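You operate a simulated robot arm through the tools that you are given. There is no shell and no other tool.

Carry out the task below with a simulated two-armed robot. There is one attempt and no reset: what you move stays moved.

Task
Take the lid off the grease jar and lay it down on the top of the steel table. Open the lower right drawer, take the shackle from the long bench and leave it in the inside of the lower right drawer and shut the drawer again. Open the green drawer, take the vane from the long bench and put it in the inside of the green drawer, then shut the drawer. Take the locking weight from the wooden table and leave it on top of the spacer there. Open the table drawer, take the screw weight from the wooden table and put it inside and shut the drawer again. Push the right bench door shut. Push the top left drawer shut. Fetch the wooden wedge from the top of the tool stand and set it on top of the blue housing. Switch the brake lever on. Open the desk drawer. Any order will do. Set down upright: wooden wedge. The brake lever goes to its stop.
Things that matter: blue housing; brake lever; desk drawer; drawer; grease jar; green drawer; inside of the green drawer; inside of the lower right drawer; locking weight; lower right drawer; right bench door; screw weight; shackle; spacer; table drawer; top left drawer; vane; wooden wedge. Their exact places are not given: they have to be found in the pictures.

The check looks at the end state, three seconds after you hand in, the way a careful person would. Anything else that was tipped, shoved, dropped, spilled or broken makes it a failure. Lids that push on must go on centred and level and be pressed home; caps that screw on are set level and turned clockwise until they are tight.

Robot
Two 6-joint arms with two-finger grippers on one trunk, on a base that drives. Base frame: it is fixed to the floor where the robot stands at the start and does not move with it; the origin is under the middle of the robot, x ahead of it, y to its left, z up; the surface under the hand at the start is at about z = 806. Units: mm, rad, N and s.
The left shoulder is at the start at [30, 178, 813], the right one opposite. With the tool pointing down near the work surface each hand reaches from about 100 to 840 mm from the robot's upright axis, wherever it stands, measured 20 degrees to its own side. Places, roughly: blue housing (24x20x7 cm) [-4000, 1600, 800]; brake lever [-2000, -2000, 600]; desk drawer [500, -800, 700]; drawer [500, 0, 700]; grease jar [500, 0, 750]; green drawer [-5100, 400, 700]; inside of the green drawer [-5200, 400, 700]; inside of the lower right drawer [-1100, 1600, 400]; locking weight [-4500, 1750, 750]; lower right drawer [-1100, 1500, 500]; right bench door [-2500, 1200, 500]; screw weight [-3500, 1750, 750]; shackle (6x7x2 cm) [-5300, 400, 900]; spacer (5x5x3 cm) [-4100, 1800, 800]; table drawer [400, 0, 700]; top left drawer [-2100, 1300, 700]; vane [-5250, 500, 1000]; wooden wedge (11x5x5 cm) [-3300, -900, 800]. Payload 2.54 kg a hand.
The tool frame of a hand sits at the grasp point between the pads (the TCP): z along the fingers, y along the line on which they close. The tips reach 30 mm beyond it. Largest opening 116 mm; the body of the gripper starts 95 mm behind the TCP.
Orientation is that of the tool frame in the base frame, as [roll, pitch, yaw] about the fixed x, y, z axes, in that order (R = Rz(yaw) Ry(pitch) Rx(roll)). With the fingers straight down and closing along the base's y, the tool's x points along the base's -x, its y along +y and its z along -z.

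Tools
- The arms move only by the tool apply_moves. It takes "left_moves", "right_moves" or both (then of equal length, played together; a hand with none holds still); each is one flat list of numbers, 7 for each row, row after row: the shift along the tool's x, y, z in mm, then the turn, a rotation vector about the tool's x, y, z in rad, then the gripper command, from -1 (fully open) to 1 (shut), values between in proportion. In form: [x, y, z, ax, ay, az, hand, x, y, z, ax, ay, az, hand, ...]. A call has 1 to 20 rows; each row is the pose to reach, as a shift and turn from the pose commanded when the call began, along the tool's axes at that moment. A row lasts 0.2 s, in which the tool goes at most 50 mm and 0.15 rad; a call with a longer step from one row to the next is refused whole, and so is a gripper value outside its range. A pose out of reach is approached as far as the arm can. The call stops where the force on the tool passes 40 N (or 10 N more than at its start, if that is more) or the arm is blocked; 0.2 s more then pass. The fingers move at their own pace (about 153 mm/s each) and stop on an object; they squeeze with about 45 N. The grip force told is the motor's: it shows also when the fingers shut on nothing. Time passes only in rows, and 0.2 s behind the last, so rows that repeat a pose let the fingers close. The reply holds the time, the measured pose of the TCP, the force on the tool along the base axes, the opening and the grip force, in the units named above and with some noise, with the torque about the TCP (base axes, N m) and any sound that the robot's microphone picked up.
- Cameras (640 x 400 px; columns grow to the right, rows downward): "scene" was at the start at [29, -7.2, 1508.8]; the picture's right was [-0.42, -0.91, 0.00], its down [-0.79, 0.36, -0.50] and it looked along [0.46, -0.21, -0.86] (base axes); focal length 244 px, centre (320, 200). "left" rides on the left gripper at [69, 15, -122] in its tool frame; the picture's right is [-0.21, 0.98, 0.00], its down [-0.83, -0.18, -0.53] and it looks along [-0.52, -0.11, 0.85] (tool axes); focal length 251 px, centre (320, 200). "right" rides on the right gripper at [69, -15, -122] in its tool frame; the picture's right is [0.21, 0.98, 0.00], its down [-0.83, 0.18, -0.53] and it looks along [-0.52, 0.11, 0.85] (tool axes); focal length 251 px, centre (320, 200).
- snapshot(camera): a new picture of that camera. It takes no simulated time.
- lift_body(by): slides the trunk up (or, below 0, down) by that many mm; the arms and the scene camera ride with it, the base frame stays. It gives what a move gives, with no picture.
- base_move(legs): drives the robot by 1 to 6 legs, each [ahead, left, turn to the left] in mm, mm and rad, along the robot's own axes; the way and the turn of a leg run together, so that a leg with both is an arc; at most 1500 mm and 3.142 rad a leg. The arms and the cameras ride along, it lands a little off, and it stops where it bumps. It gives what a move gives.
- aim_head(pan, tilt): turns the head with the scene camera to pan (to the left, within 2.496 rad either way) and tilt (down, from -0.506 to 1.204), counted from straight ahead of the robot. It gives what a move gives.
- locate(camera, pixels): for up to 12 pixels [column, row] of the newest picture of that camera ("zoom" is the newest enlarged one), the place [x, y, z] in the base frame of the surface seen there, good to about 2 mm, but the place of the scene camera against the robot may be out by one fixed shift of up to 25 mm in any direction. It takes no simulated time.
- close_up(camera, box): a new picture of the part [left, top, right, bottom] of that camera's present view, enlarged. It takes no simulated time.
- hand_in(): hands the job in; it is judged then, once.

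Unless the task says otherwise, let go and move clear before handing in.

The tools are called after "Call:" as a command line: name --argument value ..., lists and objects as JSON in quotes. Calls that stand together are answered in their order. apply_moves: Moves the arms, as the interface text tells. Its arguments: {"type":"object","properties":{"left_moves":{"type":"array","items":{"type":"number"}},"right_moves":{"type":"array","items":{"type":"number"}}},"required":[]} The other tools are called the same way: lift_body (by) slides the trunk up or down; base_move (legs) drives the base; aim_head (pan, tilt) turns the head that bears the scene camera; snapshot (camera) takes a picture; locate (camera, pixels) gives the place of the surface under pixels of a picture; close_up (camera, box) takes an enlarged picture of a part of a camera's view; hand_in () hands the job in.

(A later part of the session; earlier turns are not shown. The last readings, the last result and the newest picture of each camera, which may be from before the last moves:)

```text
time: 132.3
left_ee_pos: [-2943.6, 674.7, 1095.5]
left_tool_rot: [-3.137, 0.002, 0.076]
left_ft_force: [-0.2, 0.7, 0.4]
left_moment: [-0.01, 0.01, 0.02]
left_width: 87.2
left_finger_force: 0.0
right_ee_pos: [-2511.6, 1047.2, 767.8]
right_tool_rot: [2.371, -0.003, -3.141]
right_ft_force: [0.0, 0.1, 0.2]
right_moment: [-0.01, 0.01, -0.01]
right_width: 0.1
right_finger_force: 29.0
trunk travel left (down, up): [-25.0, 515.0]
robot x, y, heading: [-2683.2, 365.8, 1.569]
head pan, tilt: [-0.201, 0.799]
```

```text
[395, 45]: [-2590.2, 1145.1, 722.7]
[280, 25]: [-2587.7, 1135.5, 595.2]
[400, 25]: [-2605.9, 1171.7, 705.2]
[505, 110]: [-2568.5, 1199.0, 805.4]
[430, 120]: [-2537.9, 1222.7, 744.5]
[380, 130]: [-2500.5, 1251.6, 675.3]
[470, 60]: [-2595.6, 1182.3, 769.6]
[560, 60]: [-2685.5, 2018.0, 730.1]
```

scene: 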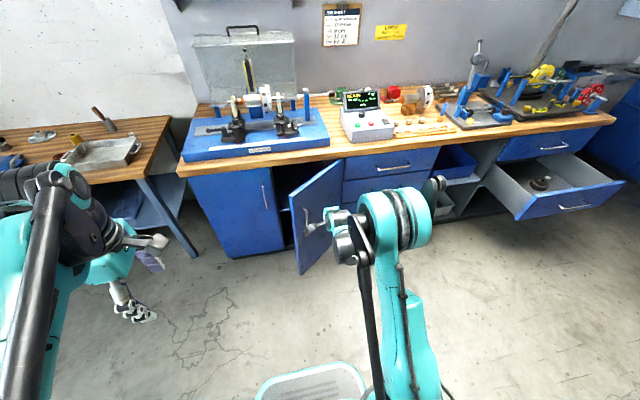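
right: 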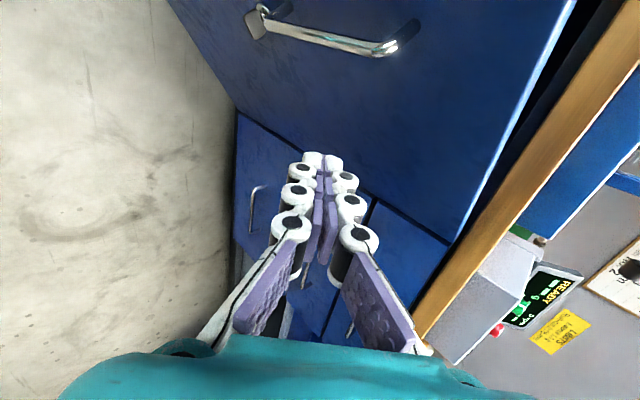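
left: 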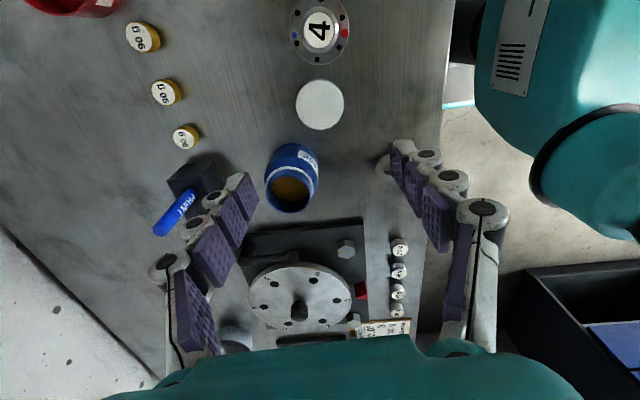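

The door already swung to about 38° open; hinge near (-2347,1370), handle top at z≈722, door top at 805. I raise the fingertips to z≈765 and push about 300 mm from the hinge.

Call:
apply_moves --right_moves '[0, 12.7, -12.7, 0, 0, 0, 1]'

Call:
base_move --legs '[[87, 49, 0], [110, 50, 0]]'

Call:
snapshot --camera "right"

Call:
snapshot --camera "scene"

```text
time: 132.7
left_ee_pos: [-2943.4, 675.9, 1097.6]
left_tool_rot: [-3.138, 0.0, 0.076]
left_ft_force: [0.1, -0.2, -1.3]
left_moment: [-0.02, 0.01, 0.0]
left_width: 86.8
left_finger_force: 0.0
right_ee_pos: [-2511.8, 1047.9, 785.7]
right_tool_rot: [2.371, -0.002, 3.141]
right_ft_force: [-0.6, 0.8, 0.2]
right_moment: [-0.01, 0.02, 0.01]
right_width: 0.0
right_finger_force: 28.5
trunk travel left (down, up): [-25.0, 515.0]
robot x, y, heading: [-2687.6, 364.5, 1.568]
head pan, tilt: [-0.201, 0.799]
```

```text
time: 134.7
left_ee_pos: [-3043.5, 873.6, 1096.8]
left_tool_rot: [-3.14, 0.003, 0.077]
left_ft_force: [0.1, 0.8, -0.2]
left_moment: [-0.06, -0.02, 0.02]
left_width: 87.0
left_finger_force: 0.1
right_ee_pos: [-2610.8, 1246.6, 785.3]
right_tool_rot: [2.372, -0.001, -3.141]
right_ft_force: [0.1, 0.6, -1.0]
right_moment: [0.01, 0.0, 0.01]
right_width: 0.0
right_finger_force: 28.2
trunk travel left (down, up): [-25.0, 515.0]
robot x, y, heading: [-2786.0, 560.4, 1.57]
head pan, tilt: [-0.201, 0.799]
```

```text
taken
```

right: 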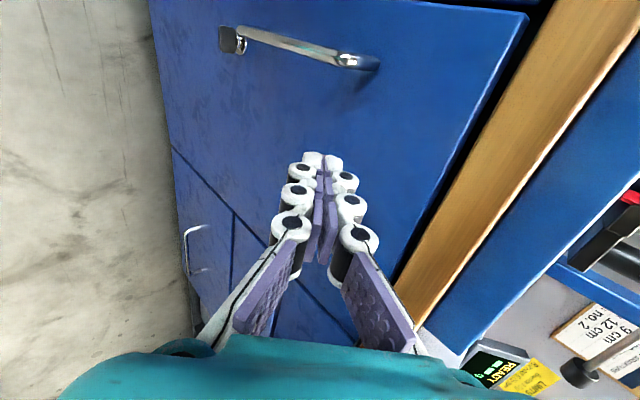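

```text
taken
```

scene: 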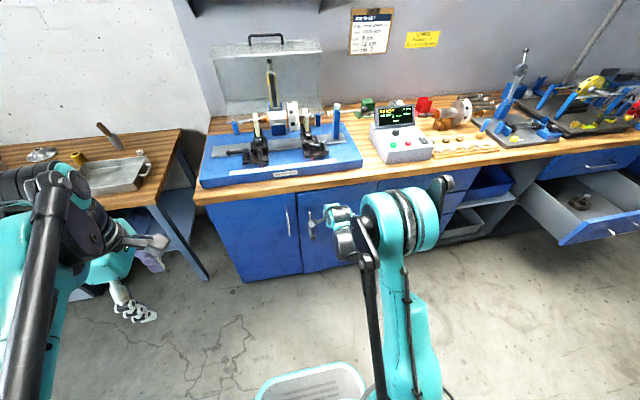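

The door is nearly shut and swinging with little force. I measure its face, then push on.

Call:
locate --camera "right" --pixels '[[340, 130], [420, 120], [480, 60], [230, 170], [500, 110]]'

Call:
base_move --legs '[[60, 15, 0]]'

Call:
snapshot --camera "right"

Call:
locate --camera "right" --pixels '[[340, 130], [420, 120], [480, 60], [230, 170], [500, 110]]'

```text
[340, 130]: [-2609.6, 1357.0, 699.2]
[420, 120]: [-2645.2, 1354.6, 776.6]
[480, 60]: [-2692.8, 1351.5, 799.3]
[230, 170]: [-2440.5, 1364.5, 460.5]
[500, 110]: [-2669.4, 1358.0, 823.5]
```

```text
time: 135.7
left_ee_pos: [-3057.5, 934.4, 1096.1]
left_tool_rot: [-3.141, 0.001, 0.078]
left_ft_force: [-0.2, 1.1, -0.6]
left_moment: [-0.07, -0.01, 0.0]
left_width: 87.3
left_finger_force: 0.0
right_ee_pos: [-2626.7, 1305.6, 784.5]
right_tool_rot: [2.374, -0.001, -3.142]
right_ft_force: [-0.1, 0.4, -0.2]
right_moment: [-0.03, -0.03, -0.02]
right_width: 0.0
right_finger_force: 28.5
trunk travel left (down, up): [-25.0, 515.0]
robot x, y, heading: [-2801.4, 624.1, 1.578]
head pan, tilt: [-0.201, 0.799]
```

```text
taken
```

right: 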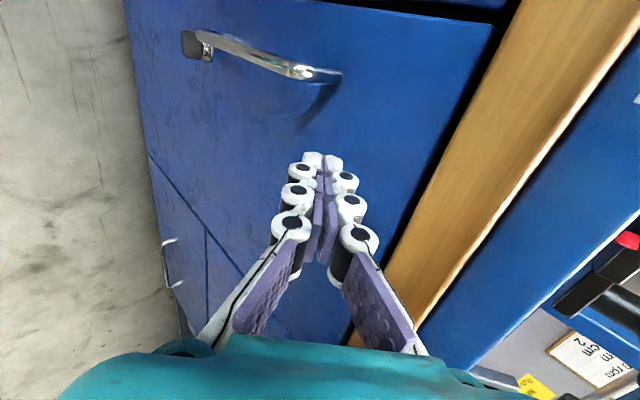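

```text
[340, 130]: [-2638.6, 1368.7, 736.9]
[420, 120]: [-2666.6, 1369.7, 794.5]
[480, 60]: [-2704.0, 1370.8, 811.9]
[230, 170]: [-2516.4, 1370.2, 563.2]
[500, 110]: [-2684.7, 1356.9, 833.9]
```

The face now reads y≈1369–1371 across, flush. I press it gently with the arm until resistance to make sure it is shut.

Call:
apply_moves --right_moves '[0, 7, 7, 0, 0, 0, 1, 0, 14, 14, 0, 0, 0, 1, 0, 19, 19, 0, 0, 0, 1, 0, 23, 23, 0, 0, 0, 1, 0, 26, 26, 0, 0, 0, 1, 0, 29, 29, 0, 0, 0, 1, 0, 32, 32, 0, 0, 0, 1]'

Call:
snapshot --camera "right"

Call:
locate --camera "right" --pixels '[[340, 110], [420, 90], [450, 60], [200, 140]]'

```text
time: 137.3
left_ee_pos: [-3057.5, 930.7, 1096.2]
left_tool_rot: [-3.135, 0.002, 0.078]
left_ft_force: [0.4, 0.6, 0.1]
left_moment: [0.01, 0.02, -0.01]
left_width: 86.9
left_finger_force: 0.0
right_ee_pos: [-2624.6, 1346.5, 785.3]
right_tool_rot: [2.374, -0.001, -3.141]
right_ft_force: [-0.9, -32.7, -6.5]
right_moment: [-0.52, 0.03, -0.01]
right_width: 0.0
right_finger_force: 28.6
trunk travel left (down, up): [-25.0, 515.0]
robot x, y, heading: [-2796.4, 618.6, 1.571]
head pan, tilt: [-0.201, 0.799]
```

```text
taken
```

right: 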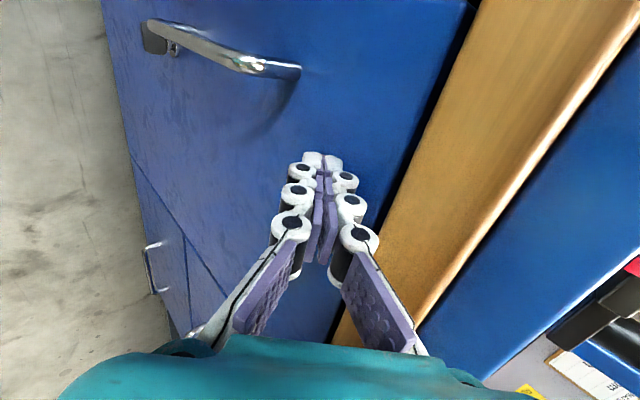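

```text
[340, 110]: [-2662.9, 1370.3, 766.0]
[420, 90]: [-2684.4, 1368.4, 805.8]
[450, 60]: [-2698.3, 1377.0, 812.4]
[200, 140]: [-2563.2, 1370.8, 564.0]
```

The door is shut (33 N back-pressure at the flush face). Now to the wooden table: I back off and slide left 1100 mm.

Call:
base_move --legs '[[-330, 0, 0], [0, 1150, 0]]'

Call:
aim_head --pan 0.0 --tilt 0.6

Call:
snapshot --camera "scene"

```text
time: 144.9
left_ee_pos: [-4208.1, 602.4, 1096.9]
left_tool_rot: [-3.139, 0.001, 0.081]
left_ft_force: [0.0, 0.5, 0.0]
left_moment: [0.02, 0.01, 0.03]
left_width: 87.0
left_finger_force: 0.1
right_ee_pos: [-3778.5, 1020.9, 784.8]
right_tool_rot: [2.372, -0.001, -3.136]
right_ft_force: [0.7, -0.1, 0.1]
right_moment: [-0.01, 0.02, 0.0]
right_width: 0.0
right_finger_force: 28.2
trunk travel left (down, up): [-25.0, 515.0]
robot x, y, heading: [-3952.0, 291.2, 1.573]
head pan, tilt: [-0.201, 0.799]
```

```text
time: 145.6
left_ee_pos: [-4208.4, 601.4, 1096.7]
left_tool_rot: [-3.139, 0.002, 0.083]
left_ft_force: [0.2, -0.1, -0.9]
left_moment: [0.02, 0.03, -0.03]
left_width: 87.1
left_finger_force: 0.1
right_ee_pos: [-3777.6, 1021.6, 785.3]
right_tool_rot: [2.375, 0.0, -3.136]
right_ft_force: [0.8, -0.4, 0.7]
right_moment: [-0.02, 0.0, 0.01]
right_width: 0.0
right_finger_force: 28.5
trunk travel left (down, up): [-25.0, 515.0]
robot x, y, heading: [-3952.2, 289.6, 1.573]
head pan, tilt: [0.0, 0.6]
```

```text
taken
```

scene: 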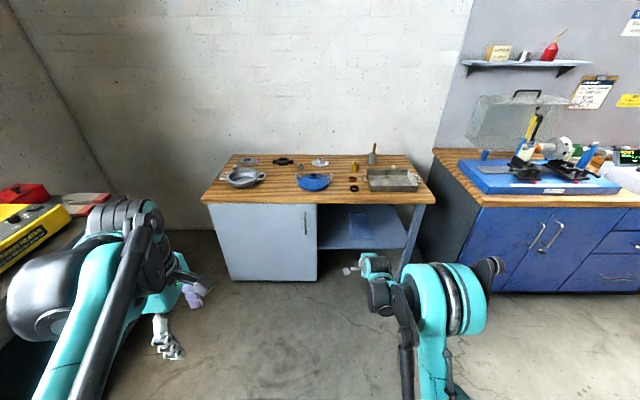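

The wooden table is ahead with the blue housing (314,181) and other small things. I zoom in.

Call:
close_up --camera "scene" --box '[200, 140, 330, 210]'

Call:
close_up --camera "scene" --box '[310, 140, 440, 210]'

Call:
locate --camera "scene" --pixels '[[314, 181], [245, 178], [248, 161], [285, 161], [320, 162], [355, 167], [353, 178], [355, 188], [392, 180], [320, 200], [210, 200], [430, 198]]'

```text
4.92 times, centred on (265, 175) of scene
```

zoom: 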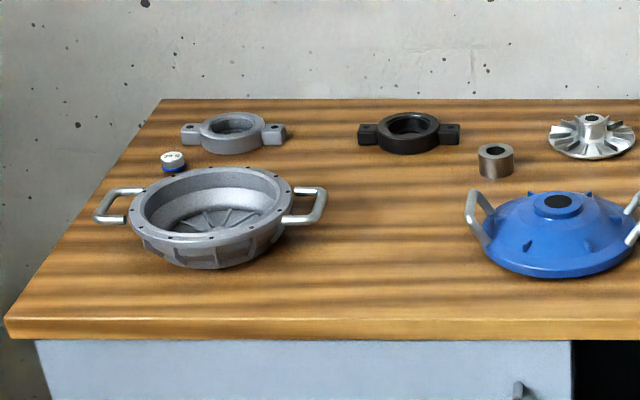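

```text
4.92 times, centred on (375, 175) of scene
```

zoom: 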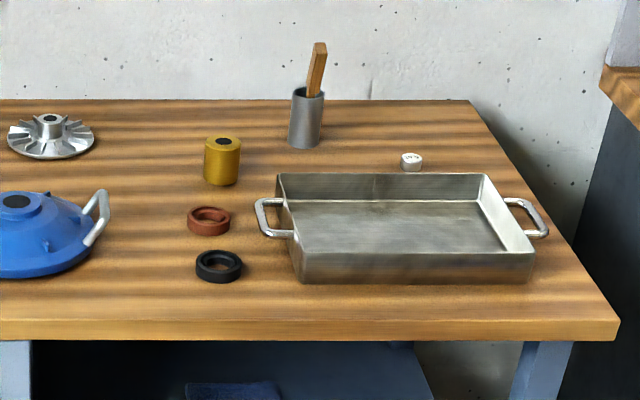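

```text
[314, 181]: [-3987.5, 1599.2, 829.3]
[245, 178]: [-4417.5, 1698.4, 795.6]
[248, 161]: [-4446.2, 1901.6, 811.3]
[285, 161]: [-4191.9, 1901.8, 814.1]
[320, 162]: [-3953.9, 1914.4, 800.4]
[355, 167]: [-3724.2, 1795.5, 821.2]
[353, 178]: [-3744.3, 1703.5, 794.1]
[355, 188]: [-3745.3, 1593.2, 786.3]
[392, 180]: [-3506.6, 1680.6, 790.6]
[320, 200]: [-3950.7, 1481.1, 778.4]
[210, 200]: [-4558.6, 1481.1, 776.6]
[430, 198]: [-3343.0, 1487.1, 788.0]
```

I identify the locking weight (white/blue, zoom (173,160)), the spacer (grey ring cylinder, (496,160)), the blue housing and the screw weight (small silver, second zoom (411,160)). Before driving close I check the base's front edge by looking down.

Call:
aim_head --pan 0.0 --tilt 1.2

Call:
snapshot --camera "scene"

```text
time: 146.6
left_ee_pos: [-4208.3, 601.1, 1096.1]
left_tool_rot: [-3.139, 0.001, 0.083]
left_ft_force: [0.1, 0.2, 0.2]
left_moment: [-0.02, 0.0, -0.01]
left_width: 87.0
left_finger_force: 0.0
right_ee_pos: [-3776.6, 1021.4, 785.3]
right_tool_rot: [2.373, -0.003, -3.136]
right_ft_force: [0.1, 0.0, -0.2]
right_moment: [0.0, -0.01, 0.02]
right_width: 0.0
right_finger_force: 28.7
trunk travel left (down, up): [-25.0, 515.0]
robot x, y, heading: [-3948.1, 291.2, 1.571]
head pan, tilt: [0.0, 1.201]
```

```text
taken
```

scene: 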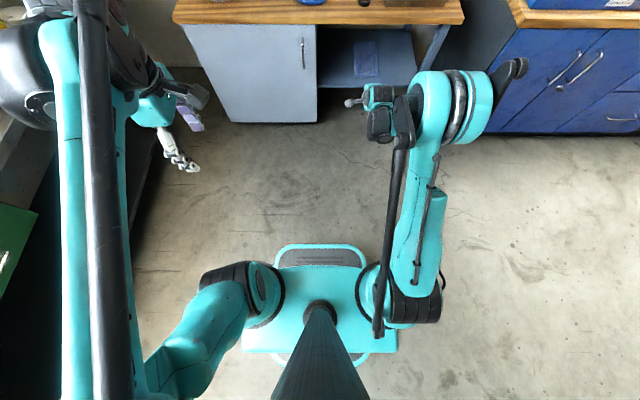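

Call:
locate --camera "scene" --pixels '[[320, 246], [280, 258], [365, 258], [320, 262], [245, 345], [395, 345], [265, 122], [320, 30]]'

```text
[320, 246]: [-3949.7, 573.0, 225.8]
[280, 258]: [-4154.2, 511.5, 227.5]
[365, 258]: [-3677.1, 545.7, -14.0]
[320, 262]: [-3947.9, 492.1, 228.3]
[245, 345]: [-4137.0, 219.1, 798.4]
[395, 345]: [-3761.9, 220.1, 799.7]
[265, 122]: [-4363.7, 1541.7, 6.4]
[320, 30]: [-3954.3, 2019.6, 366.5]
```

The base front reaches about 290 mm ahead of its axis, the cabinet front is at y≈1548. Before closing in I raise the right hand, turn it straight down, and tuck it to the right.

Call:
apply_moves --right_moves '[-17.7, -6.4, -40.4, 0.0592, 0, 0, 0, -35.4, -12.8, -80.8, 0.1184, 0, 0, 0, -53.1, -19.2, -121.2, 0.1776, 0, 0, 0, -70.8, -25.6, -161.6, 0.2368, 0, 0, 0, -88.5, -32, -202, 0.296, 0, 0, 0, -106.2, -38.4, -242.4, 0.3552, 0, 0, 0, -123.9, -44.8, -282.8, 0.4144, 0, 0, -0.5, -141.6, -51.2, -323.2, 0.4736, 0, 0, -0.5, -159.3, -57.6, -363.6, 0.5328, 0, 0, -0.5, -177, -64, -404, 0.592, 0, 0, -0.5, -194.7, -70.4, -444.4, 0.6512, 0, 0, -0.5, -212.4, -76.8, -484.8, 0.7104, 0, 0, -0.5, -230, -83, -525, 0.7696, 0, 0, -0.5]'

Call:
aim_head --pan 0.0 --tilt 0.7

Call:
snapshot --camera "scene"

```text
time: 149.4
left_ee_pos: [-4208.5, 600.6, 1096.3]
left_tool_rot: [-3.138, 0.003, 0.083]
left_ft_force: [-0.6, -1.2, 0.0]
left_moment: [-0.01, -0.04, 0.0]
left_width: 87.1
left_finger_force: 0.0
right_ee_pos: [-3543.2, 596.5, 1103.3]
right_tool_rot: [-3.142, -0.001, -3.137]
right_ft_force: [0.7, 0.8, 0.3]
right_moment: [-0.01, -0.03, -0.01]
right_width: 86.9
right_finger_force: 0.0
trunk travel left (down, up): [-25.0, 515.0]
robot x, y, heading: [-3950.0, 288.4, 1.573]
head pan, tilt: [0.0, 1.201]
```

```text
time: 150.4
left_ee_pos: [-4208.4, 601.4, 1096.9]
left_tool_rot: [-3.137, 0.003, 0.083]
left_ft_force: [-0.1, 0.9, 0.0]
left_moment: [0.02, -0.01, -0.02]
left_width: 87.0
left_finger_force: 0.1
right_ee_pos: [-3544.7, 597.7, 1103.4]
right_tool_rot: [3.14, -0.001, -3.136]
right_ft_force: [-0.7, -0.1, 0.6]
right_moment: [0.02, -0.01, 0.01]
right_width: 87.3
right_finger_force: 0.1
trunk travel left (down, up): [-25.0, 515.0]
robot x, y, heading: [-3948.7, 290.7, 1.573]
head pan, tilt: [0.0, 0.7]
```

```text
taken
```

scene: 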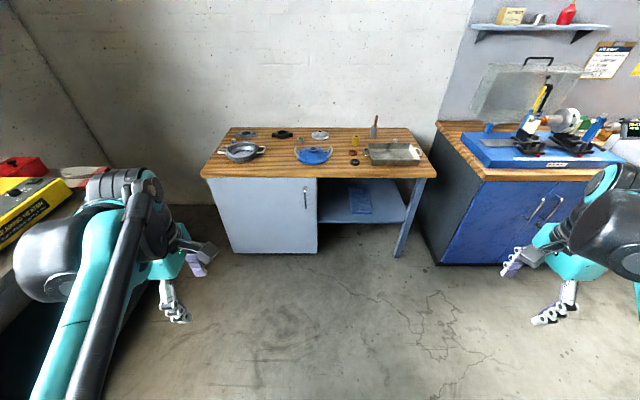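

Both hands are raised at z≈1100. I drive left 340 mm and ahead 880 mm to stand at the wooden table.

Call:
base_move --legs '[[0, 340, 0], [880, 0, 0]]'

Call:
snapshot --camera "left"

Call:
aim_head --pan 0.15 --tilt 0.9

Call:
snapshot --camera "scene"

```text
time: 156.8
left_ee_pos: [-4549.8, 1479.4, 1096.8]
left_tool_rot: [-3.139, 0.002, 0.077]
left_ft_force: [-0.3, 0.5, -0.5]
left_moment: [0.0, 0.03, 0.0]
left_width: 87.1
left_finger_force: 0.0
right_ee_pos: [-3885.0, 1473.1, 1103.0]
right_tool_rot: [-3.141, -0.001, -3.14]
right_ft_force: [-0.4, 0.2, 0.4]
right_moment: [0.01, 0.02, -0.02]
right_width: 86.8
right_finger_force: 0.0
trunk travel left (down, up): [-25.0, 515.0]
robot x, y, heading: [-4292.0, 1168.0, 1.565]
head pan, tilt: [0.0, 0.7]
```

```text
taken
```

left: 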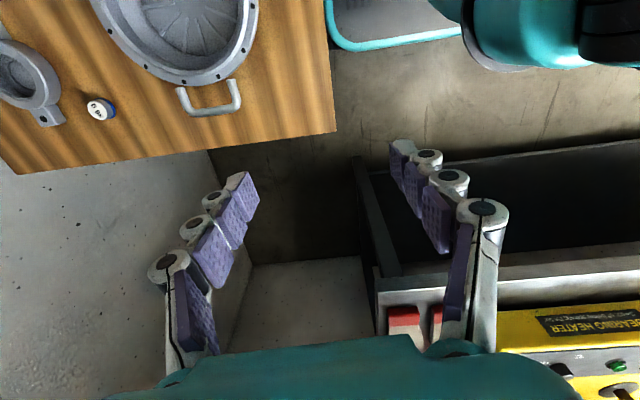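

```text
time: 157.6
left_ee_pos: [-4548.8, 1479.7, 1096.2]
left_tool_rot: [-3.139, 0.003, 0.076]
left_ft_force: [-0.7, 0.1, -0.1]
left_moment: [0.01, -0.02, 0.0]
left_width: 87.2
left_finger_force: 0.1
right_ee_pos: [-3885.1, 1472.0, 1102.5]
right_tool_rot: [-3.142, -0.002, -3.14]
right_ft_force: [0.4, -0.2, -0.4]
right_moment: [0.01, -0.04, -0.01]
right_width: 87.0
right_finger_force: 0.0
trunk travel left (down, up): [-25.0, 515.0]
robot x, y, heading: [-4290.6, 1166.4, 1.568]
head pan, tilt: [0.15, 0.901]
```

```text
taken
```

scene: 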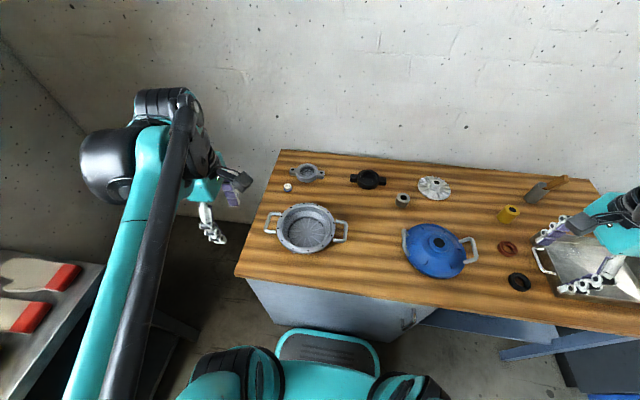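

The left camera sees the locking weight at (101,109). I locate it and the spacer (scene (402,199)), and zoom in on both.

Call:
locate --camera "left" --pixels '[[99, 108], [108, 110], [45, 118], [208, 98], [60, 140], [150, 140], [30, 70]]'

Call:
close_up --camera "left" --box '[0, 40, 240, 180]'

Call:
locate --camera "scene" --pixels '[[288, 186], [402, 199], [402, 195], [439, 243], [370, 200], [340, 200], [307, 172], [320, 270], [508, 213]]'

Call:
close_up --camera "scene" --box '[250, 150, 490, 300]'

```text
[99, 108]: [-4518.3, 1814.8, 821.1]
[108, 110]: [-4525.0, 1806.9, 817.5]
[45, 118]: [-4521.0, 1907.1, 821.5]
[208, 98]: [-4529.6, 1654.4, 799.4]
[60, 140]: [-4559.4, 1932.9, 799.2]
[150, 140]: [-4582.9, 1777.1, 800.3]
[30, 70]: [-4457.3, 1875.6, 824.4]
```

```text
2.67 times, centred on (120, 110) of left
```

zoom: 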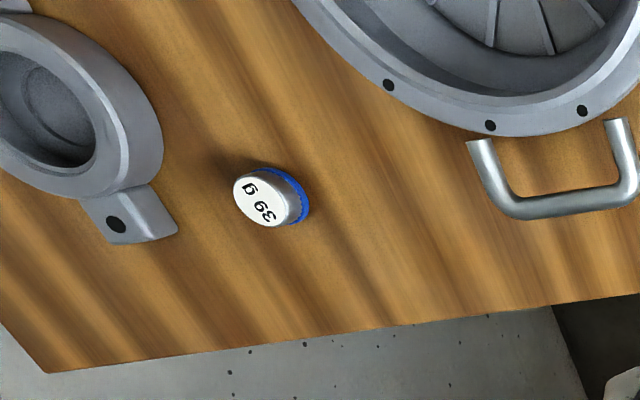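

```text
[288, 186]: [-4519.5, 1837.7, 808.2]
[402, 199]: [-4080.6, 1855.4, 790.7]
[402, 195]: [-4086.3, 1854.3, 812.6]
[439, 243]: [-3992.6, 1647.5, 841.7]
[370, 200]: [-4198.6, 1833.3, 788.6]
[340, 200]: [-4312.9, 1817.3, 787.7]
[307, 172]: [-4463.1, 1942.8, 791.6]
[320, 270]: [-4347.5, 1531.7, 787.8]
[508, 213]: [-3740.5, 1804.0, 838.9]
```

```text
2.67 times, centred on (370, 225) of scene
```

zoom: 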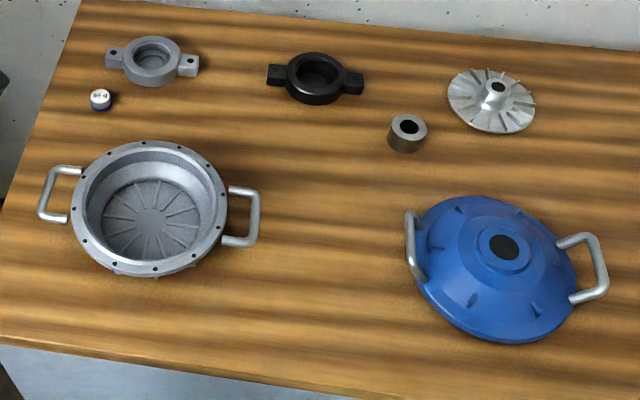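

Wrist camera: locking weight top at about [-4519,1814,821], table at z≈800; the scene camera's shift turns out fixed in base axes. I move the left hand above the weight.

Call:
apply_moves --left_moves '[7, -41.5, 17, 0, 0, 0, -0.5, 14, -83, 34, 0, 0, 0, -0.5, 21, -124.5, 51, 0, 0, 0, -0.5, 28, -166, 68, 0, 0, 0, -0.3, 35, -207.5, 85, 0, 0, 0, 0, 42, -249, 102, 0, 0, 0, 0, 49.5, -290.5, 120, 0, 0, 0, 0, 56.7, -331.6, 137, 0, 0, 0, 0]'

Call:
snapshot --camera "left"

```text
time: 159.4
left_ee_pos: [-4519.9, 1815.9, 959.6]
left_tool_rot: [-3.139, 0.003, 0.078]
left_ft_force: [0.1, 0.1, -0.4]
left_moment: [-0.07, -0.02, -0.01]
left_width: 58.0
left_finger_force: 0.0
right_ee_pos: [-3887.0, 1474.4, 1102.5]
right_tool_rot: [-3.139, -0.002, -3.139]
right_ft_force: [0.3, 0.6, -0.5]
right_moment: [-0.04, 0.03, 0.01]
right_width: 86.7
right_finger_force: 0.1
trunk travel left (down, up): [-25.0, 515.0]
robot x, y, heading: [-4297.3, 1167.1, 1.569]
head pan, tilt: [0.15, 0.901]
```

```text
taken
```

left: 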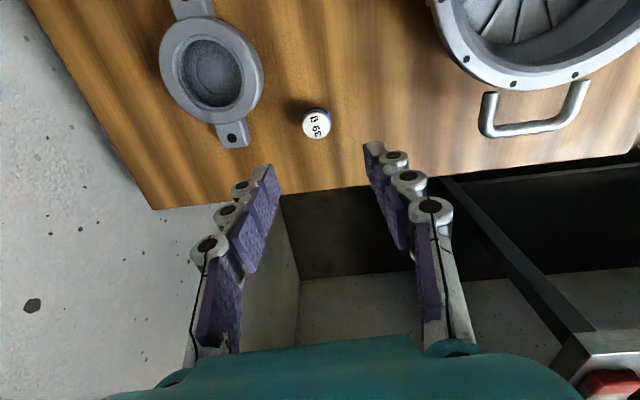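

Call:
close_up --camera "left" --box '[285, 95, 345, 150]'

Call:
locate --camera "left" --pixels '[[317, 124], [304, 124], [330, 122], [316, 113], [317, 136], [316, 108]]'

```text
7.27 times, centred on (315, 122) of left
```

zoom: 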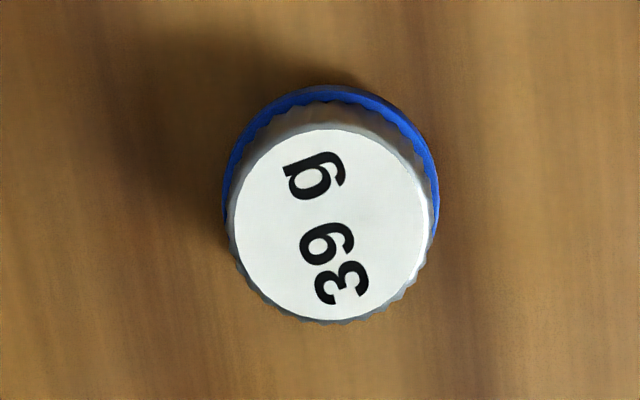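

```text
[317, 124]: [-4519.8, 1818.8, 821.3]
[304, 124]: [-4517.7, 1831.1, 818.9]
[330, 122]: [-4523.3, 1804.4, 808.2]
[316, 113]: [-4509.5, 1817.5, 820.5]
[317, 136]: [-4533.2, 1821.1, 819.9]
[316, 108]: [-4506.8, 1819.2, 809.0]
```

The weight's top centre is at about [-4521,1818.5,821], knurled metal above a blue collar. I lower to TCP z=840 so the tips grip only the metal part, and close.

Call:
apply_moves --left_moves '[-1, -2.5, 40, 0, 0, 0, 0, -1, -2.5, 80, 0, 0, 0, 0, -1, -2.5, 105, 0, 0, 0, 0, -1, -2.5, 119.6, 0, 0, 0, 0, -1, -2.5, 119.6, 0, 0, 0, 0]'

Call:
snapshot --camera "left"

```text
time: 160.6
left_ee_pos: [-4518.3, 1817.3, 841.2]
left_tool_rot: [-3.137, 0.002, 0.077]
left_ft_force: [0.2, 0.2, -0.3]
left_moment: [0.0, -0.05, 0.01]
left_width: 58.1
left_finger_force: 0.1
right_ee_pos: [-3885.9, 1472.1, 1102.5]
right_tool_rot: [3.141, -0.002, -3.138]
right_ft_force: [0.8, 0.0, -0.6]
right_moment: [0.03, -0.01, 0.02]
right_width: 87.0
right_finger_force: 0.1
trunk travel left (down, up): [-25.0, 515.0]
robot x, y, heading: [-4291.5, 1169.7, 1.57]
head pan, tilt: [0.15, 0.901]
```

```text
taken
```

left: 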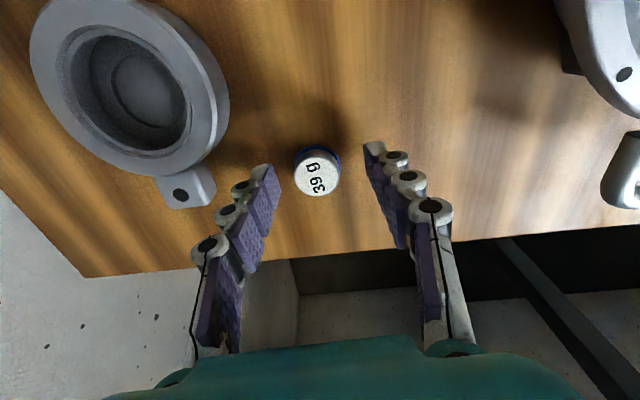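

The weight is centred between the tips at (318,172). I close the grip and lift.

Call:
apply_moves --left_moves '[0, 0, 0, 0, 0, 0, 1, 0, 0, 0, 0, 0, 0, 1, 0, 0, 0, 0, 0, 0, 1, 0, 0, -5, 0, 0, 0, 1, 0, 0, -30, 0, 0, 0, 1, 0, 0, -75, 0, 0, 0, 1, 0, 0, -120, 0, 0, 0, 1]'

Call:
snapshot --camera "left"

```text
time: 162.2
left_ee_pos: [-4519.9, 1817.5, 961.6]
left_tool_rot: [-3.138, 0.003, 0.077]
left_ft_force: [-0.1, -0.5, -0.1]
left_moment: [0.01, -0.02, 0.03]
left_width: 27.9
left_finger_force: 44.4
right_ee_pos: [-3887.0, 1473.0, 1104.2]
right_tool_rot: [-3.141, -0.002, -3.14]
right_ft_force: [0.0, 0.3, 0.5]
right_moment: [0.01, -0.04, 0.0]
right_width: 87.1
right_finger_force: 0.0
trunk travel left (down, up): [-25.0, 515.0]
robot x, y, heading: [-4292.8, 1168.3, 1.57]
head pan, tilt: [0.15, 0.901]
```

```text
taken
```

left: 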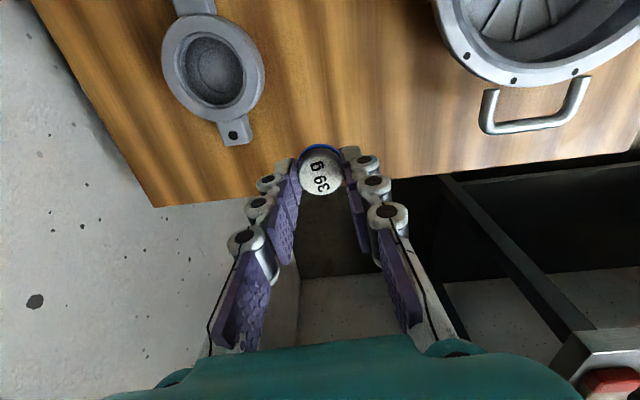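

The weight is held (27.9 mm). I drive right 430 mm to bring it over to the spacer and look down with the left camera.

Call:
base_move --legs '[[0, -430, 0]]'

Call:
snapshot --camera "left"

Call:
snapshot --camera "scene"

```text
time: 164.8
left_ee_pos: [-4086.3, 1816.8, 960.6]
left_tool_rot: [-3.138, 0.002, 0.077]
left_ft_force: [-0.2, 0.3, -0.7]
left_moment: [-0.02, 0.01, -0.01]
left_width: 27.8
left_finger_force: 45.1
right_ee_pos: [-3452.4, 1470.3, 1103.8]
right_tool_rot: [-3.141, -0.003, 3.14]
right_ft_force: [0.6, 0.2, 0.1]
right_moment: [-0.01, -0.01, 0.02]
right_width: 86.8
right_finger_force: 0.1
trunk travel left (down, up): [-25.0, 515.0]
robot x, y, heading: [-3860.6, 1167.4, 1.565]
head pan, tilt: [0.15, 0.901]
```

```text
taken
```

left: 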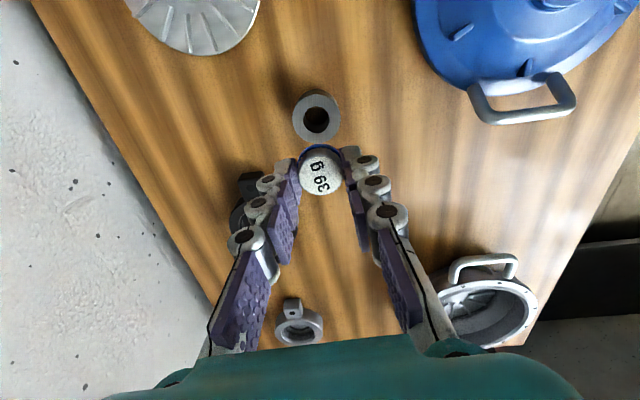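

```text
taken
```

scene: 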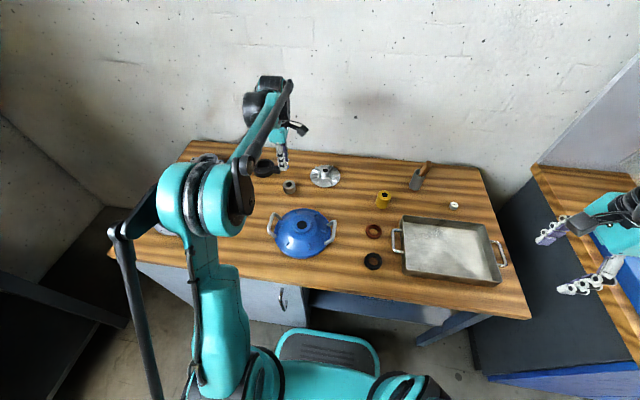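

The spacer is right below at (316,117) in the left camera. I zoom in and locate its top ring.

Call:
close_up --camera "left" --box '[276, 78, 356, 158]'

Call:
locate --camera "left" --pixels '[[297, 118], [336, 118], [316, 101], [316, 139], [303, 130], [330, 132], [300, 105], [316, 118], [280, 120]]'

```text
5.00 times, centred on (316, 118) of left
```

zoom: 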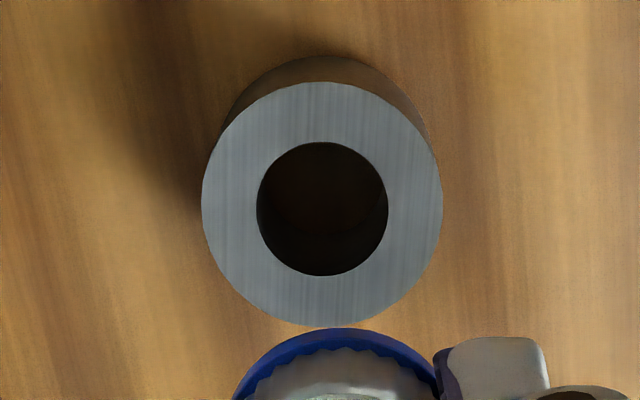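

```text
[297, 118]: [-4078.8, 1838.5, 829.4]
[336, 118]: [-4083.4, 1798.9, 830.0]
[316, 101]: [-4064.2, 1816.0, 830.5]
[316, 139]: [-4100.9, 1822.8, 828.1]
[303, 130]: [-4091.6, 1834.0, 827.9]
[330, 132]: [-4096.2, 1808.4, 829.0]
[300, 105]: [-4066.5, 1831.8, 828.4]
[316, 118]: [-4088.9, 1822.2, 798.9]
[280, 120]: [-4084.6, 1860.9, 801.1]
```

The spacer's top ring is centred at about [-4081.5,1819,829] with a ~27 mm hole; the weight's collar is ~30 mm, so it must be centred. I measure where the weight sits in the hand.

Call:
close_up --camera "left" --box '[285, 135, 355, 205]'

Call:
locate --camera "left" --pixels '[[320, 172], [306, 172], [334, 172], [320, 158], [320, 188], [320, 148]]'

```text
5.71 times, centred on (320, 170) of left
```

zoom: 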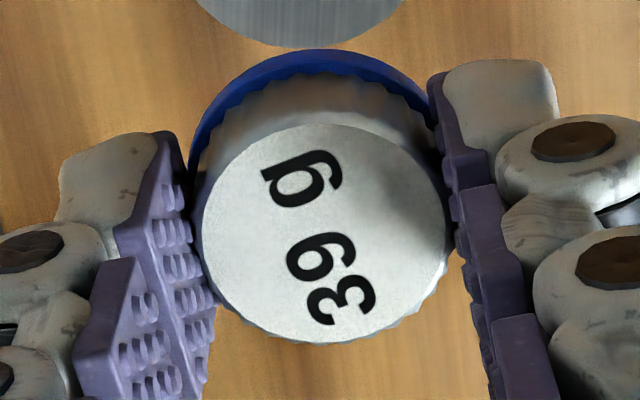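

```text
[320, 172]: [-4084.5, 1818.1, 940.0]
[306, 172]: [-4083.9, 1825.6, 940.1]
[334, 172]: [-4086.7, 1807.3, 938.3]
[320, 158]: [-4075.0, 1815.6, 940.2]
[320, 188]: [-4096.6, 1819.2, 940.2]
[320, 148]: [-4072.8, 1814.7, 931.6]
```

The weight's centre is at about [-4087.5,1817.5], bottom 42 mm below TCP. I shift (+6,+1.5) mm and lower to 8 mm above the spacer, then check alignment.

Call:
apply_moves --left_moves '[6.1, -1, 0, 0, 0, 0, 1, 6.1, -1, 30, 0, 0, 0, 1, 6.1, -1, 60, 0, 0, 0, 1, 6.1, -1, 80, 0, 0, 0, 1, 6.1, -1, 81, 0, 0, 0, 1]'

Call:
close_up --camera "left" --box '[265, 115, 375, 215]'

Call:
snapshot --camera "left"

Call:
close_up --camera "scene" --box '[250, 130, 350, 220]'

```text
time: 166.0
left_ee_pos: [-4081.9, 1818.3, 879.4]
left_tool_rot: [-3.138, 0.002, 0.076]
left_ft_force: [0.2, 0.2, 0.2]
left_moment: [-0.01, 0.02, -0.01]
left_width: 28.2
left_finger_force: 45.3
right_ee_pos: [-3454.6, 1471.0, 1103.2]
right_tool_rot: [3.141, -0.001, 3.141]
right_ft_force: [-0.5, -0.8, -0.6]
right_moment: [-0.01, 0.03, -0.01]
right_width: 87.1
right_finger_force: 0.1
trunk travel left (down, up): [-25.0, 515.0]
robot x, y, heading: [-3859.5, 1167.1, 1.567]
head pan, tilt: [0.15, 0.901]
```

```text
4.00 times, centred on (320, 165) of left
```

zoom: 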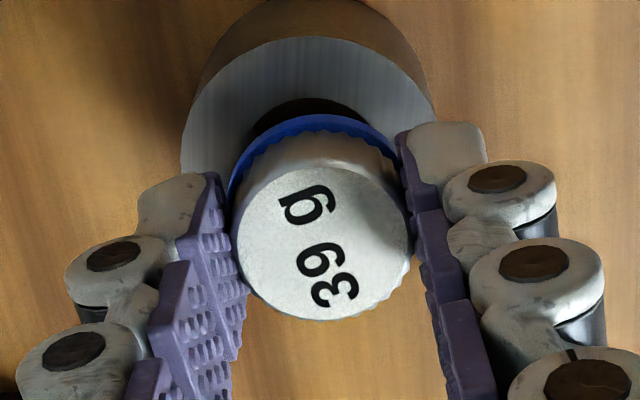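

```text
taken
```

left: 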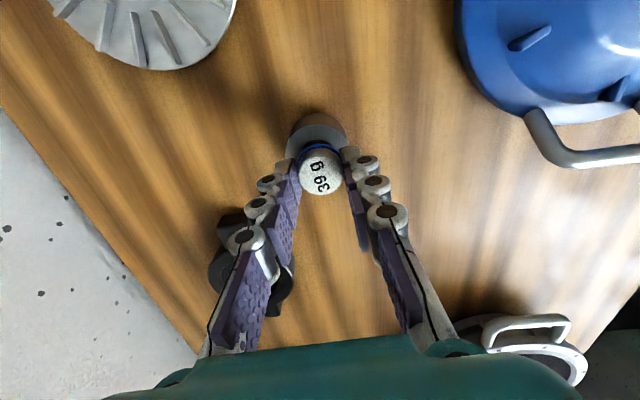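

```text
4.44 times, centred on (300, 175) of scene
```

zoom: 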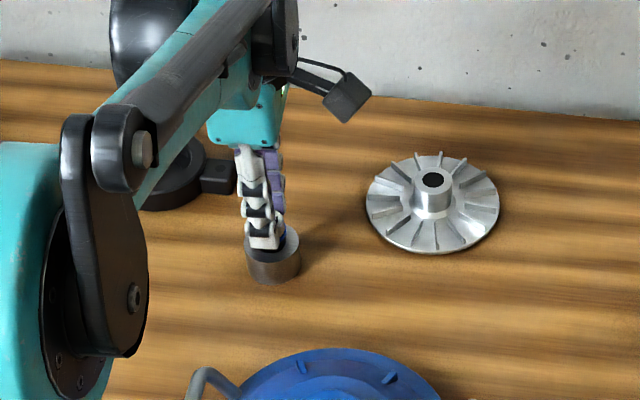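

The weight hangs just above the spacer. I measure the ring's visible edge again to fine-tune the centring.

Call:
locate --camera "left" --pixels '[[289, 145], [345, 145], [317, 126], [300, 132], [335, 132], [293, 139], [341, 139], [320, 177], [308, 177], [334, 177]]'

Call:
close_up --camera "left" --box '[280, 110, 360, 160]'

```text
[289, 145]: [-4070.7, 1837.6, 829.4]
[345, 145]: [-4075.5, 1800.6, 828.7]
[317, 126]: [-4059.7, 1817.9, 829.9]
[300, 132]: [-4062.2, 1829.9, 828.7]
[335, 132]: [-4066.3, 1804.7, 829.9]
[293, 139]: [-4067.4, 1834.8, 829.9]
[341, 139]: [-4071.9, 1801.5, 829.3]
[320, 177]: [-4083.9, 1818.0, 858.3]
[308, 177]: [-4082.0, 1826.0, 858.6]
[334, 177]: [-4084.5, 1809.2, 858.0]
```

```text
8.00 times, centred on (320, 135) of left
```

zoom: 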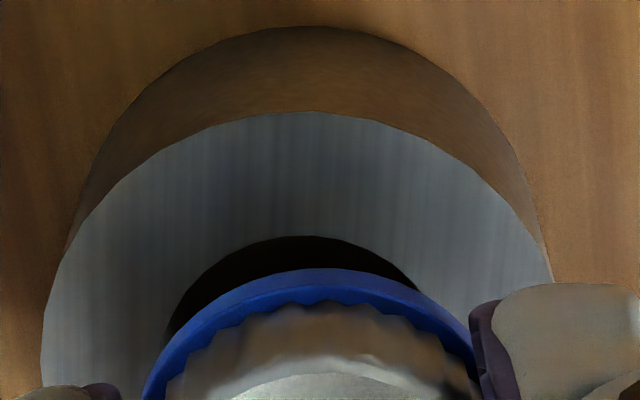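

Alignment is within about 1.5 mm; I nudge (+0.8,+1.2) and lower the last 7–8 mm in small steps.

Call:
apply_moves --left_moves '[0.9, -1.1, 3, 0, 0, 0, 1, 0.9, -1.1, 5.5, 0, 0, 0, 1, 0.9, -1.1, 6.5, 0, 0, 0, 1, 0.9, -1.1, 7.2, 0, 0, 0, 1, 0.9, -1.1, 7.7, 0, 0, 0, 1]'

```text
time: 167.2
left_ee_pos: [-4080.3, 1818.6, 871.2]
left_tool_rot: [-3.139, 0.002, 0.074]
left_ft_force: [0.1, -0.2, -0.4]
left_moment: [0.0, 0.02, -0.03]
left_width: 28.1
left_finger_force: 45.6
right_ee_pos: [-3453.5, 1471.4, 1103.7]
right_tool_rot: [-3.141, -0.001, 3.141]
right_ft_force: [-1.0, -0.3, 0.0]
right_moment: [0.0, 0.0, -0.02]
right_width: 86.8
right_finger_force: 0.1
trunk travel left (down, up): [-25.0, 515.0]
robot x, y, heading: [-3861.0, 1167.0, 1.569]
head pan, tilt: [0.15, 0.901]
```

Call:
apply_moves --left_moves '[0, 0, 0.5, 0, 0, 0, 1, 0, 0, 1, 0, 0, 0, 1]'

Call:
close_up --camera "left" --box '[265, 115, 375, 215]'

```text
time: 167.8
left_ee_pos: [-4079.7, 1819.9, 869.7]
left_tool_rot: [-3.139, 0.002, 0.075]
left_ft_force: [0.2, 1.7, 5.4]
left_moment: [0.02, 0.01, -0.01]
left_width: 28.1
left_finger_force: 45.0
right_ee_pos: [-3453.6, 1471.4, 1103.9]
right_tool_rot: [3.141, -0.002, -3.141]
right_ft_force: [-0.1, 0.4, -0.1]
right_moment: [0.0, -0.03, 0.03]
right_width: 87.2
right_finger_force: 0.0
trunk travel left (down, up): [-25.0, 515.0]
robot x, y, heading: [-3860.1, 1167.1, 1.568]
head pan, tilt: [0.15, 0.901]
```

```text
4.00 times, centred on (320, 165) of left
```

zoom: 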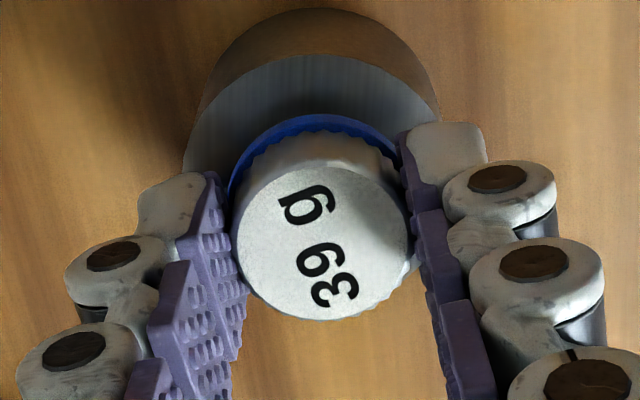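

Contact with 5 N and the weight covers the hole evenly. I open and rise straight up.

Call:
apply_moves --left_moves '[0, 0, 0, 0, 0, 0, 0.4, 0, 0, 0, 0, 0, 0, 0.2, 0, 0, 0, 0, 0, 0, 0, 0, 0, -15, 0, 0, 0, 0, 0, 0, -50, 0, 0, 0, 0, 0, 0, -90, 0, 0, 0, 0]'

Call:
snapshot --camera "left"

Call:
close_up --camera "left" --box '[276, 78, 356, 158]'

Call:
locate --camera "left" --pixels '[[316, 117], [306, 117], [326, 117], [316, 130]]'

```text
time: 169.2
left_ee_pos: [-4081.1, 1819.1, 960.7]
left_tool_rot: [-3.14, 0.001, 0.076]
left_ft_force: [-0.2, -0.2, 0.3]
left_moment: [0.01, 0.03, -0.01]
left_width: 57.7
left_finger_force: 0.0
right_ee_pos: [-3452.5, 1469.6, 1103.6]
right_tool_rot: [-3.141, -0.001, -3.14]
right_ft_force: [0.6, 0.4, 0.0]
right_moment: [0.05, -0.02, 0.01]
right_width: 87.3
right_finger_force: 0.1
trunk travel left (down, up): [-25.0, 515.0]
robot x, y, heading: [-3861.8, 1164.9, 1.57]
head pan, tilt: [0.15, 0.901]
```

```text
taken
```

left: 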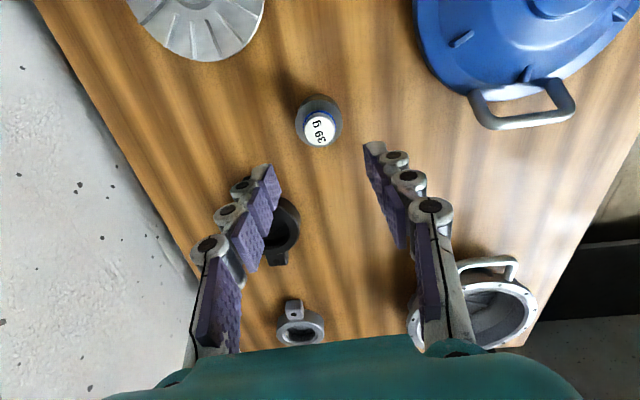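

```text
5.00 times, centred on (316, 118) of left
```

zoom: 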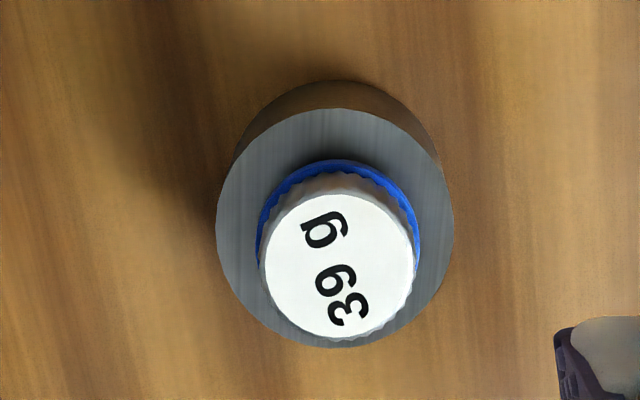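

```text
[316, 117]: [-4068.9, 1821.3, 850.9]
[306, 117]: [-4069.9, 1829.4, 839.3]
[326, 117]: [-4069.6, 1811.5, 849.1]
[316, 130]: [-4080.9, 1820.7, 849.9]
```

The locking weight stands level and centred on the spacer (top at z≈850). Next the long bench: I retract the left hand to its travel pose and back away from the table.

Call:
apply_moves --left_moves '[0, 0, -45, 0, 0, 0, 0, 0, 0, -90, 0, 0, 0, 0, -10, 48, -120, 0, 0, 0, -0.5, -20, 96, -137, 0, 0, 0, -0.5, -30, 144, -137, 0, 0, 0, -0.5, -40, 192, -137, 0, 0, 0, -0.5, -50, 240, -137, 0, 0, 0, -0.5, -60, 288, -137, 0, 0, 0, -0.5, -66, 336, -137, 0, 0, 0, -0.5]'

Call:
base_move --legs '[[-720, 0, 0], [0, 0, 1.571]]'

Call:
aim_head --pan 0.0 --tilt 0.5

Call:
snapshot --camera "scene"

```text
refused: row 3 steps farther than a row can; nothing moved
```

```text
time: 177.0
left_ee_pos: [-4512.5, 219.0, 961.0]
left_tool_rot: [-3.138, 0.002, 1.652]
left_ft_force: [-0.1, 0.3, 0.4]
left_moment: [0.0, 0.01, -0.01]
left_width: 57.9
left_finger_force: 0.1
right_ee_pos: [-4167.0, 849.7, 1103.6]
right_tool_rot: [3.141, 0.0, -1.566]
right_ft_force: [0.9, 1.2, 0.1]
right_moment: [-0.01, 0.01, -0.01]
right_width: 87.1
right_finger_force: 0.1
trunk travel left (down, up): [-25.0, 515.0]
robot x, y, heading: [-3865.2, 446.0, -3.133]
head pan, tilt: [0.15, 0.901]
```

```text
time: 177.9
left_ee_pos: [-4513.1, 219.7, 961.3]
left_tool_rot: [-3.138, 0.002, 1.653]
left_ft_force: [-1.3, 0.5, -0.7]
left_moment: [-0.01, -0.04, -0.01]
left_width: 58.1
left_finger_force: 0.0
right_ee_pos: [-4168.6, 849.6, 1104.9]
right_tool_rot: [3.141, -0.001, -1.566]
right_ft_force: [-0.1, 0.3, 0.6]
right_moment: [0.01, 0.03, 0.02]
right_width: 87.2
right_finger_force: 0.2
trunk travel left (down, up): [-25.0, 515.0]
robot x, y, heading: [-3865.4, 446.5, -3.135]
head pan, tilt: [0.0, 0.499]
```

```text
taken
```

scene: 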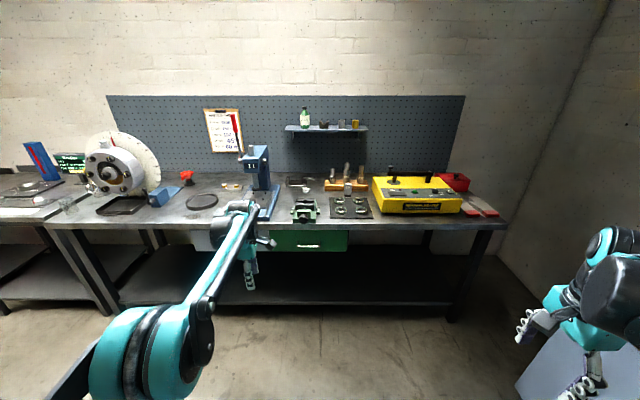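

The arm retract was refused (a step too long) but the drive went through without contact. I now see the long bench with the green drawer at (310,240); I zoom in for the vane and shackle.

Call:
close_up --camera "scene" --box '[180, 100, 360, 260]'

Call:
close_up --camera "scene" --box '[270, 150, 400, 260]'

Call:
locate --camera "scene" --pixels '[[310, 247], [290, 247], [330, 247], [330, 237], [355, 185], [355, 207], [301, 183], [285, 190], [265, 215], [300, 210], [346, 170], [362, 172]]'

```text
2.50 times, centred on (270, 180) of scene
```

zoom: 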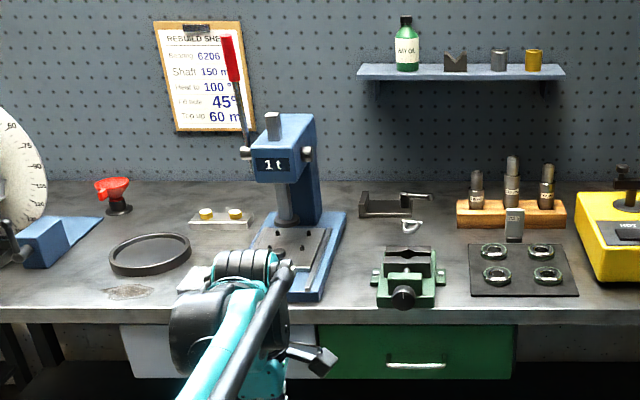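

```text
3.64 times, centred on (335, 205) of scene
```

zoom: 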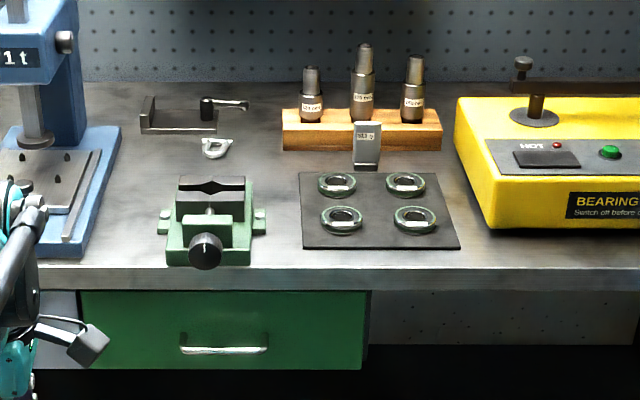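

```text
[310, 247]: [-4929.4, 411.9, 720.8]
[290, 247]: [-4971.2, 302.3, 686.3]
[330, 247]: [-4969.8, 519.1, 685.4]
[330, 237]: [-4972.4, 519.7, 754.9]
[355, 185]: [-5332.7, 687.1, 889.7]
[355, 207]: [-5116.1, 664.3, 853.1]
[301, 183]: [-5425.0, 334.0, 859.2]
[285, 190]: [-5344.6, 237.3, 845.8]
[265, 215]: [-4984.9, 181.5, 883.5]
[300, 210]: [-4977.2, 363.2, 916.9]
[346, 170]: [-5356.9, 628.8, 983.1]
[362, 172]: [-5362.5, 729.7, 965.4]
```

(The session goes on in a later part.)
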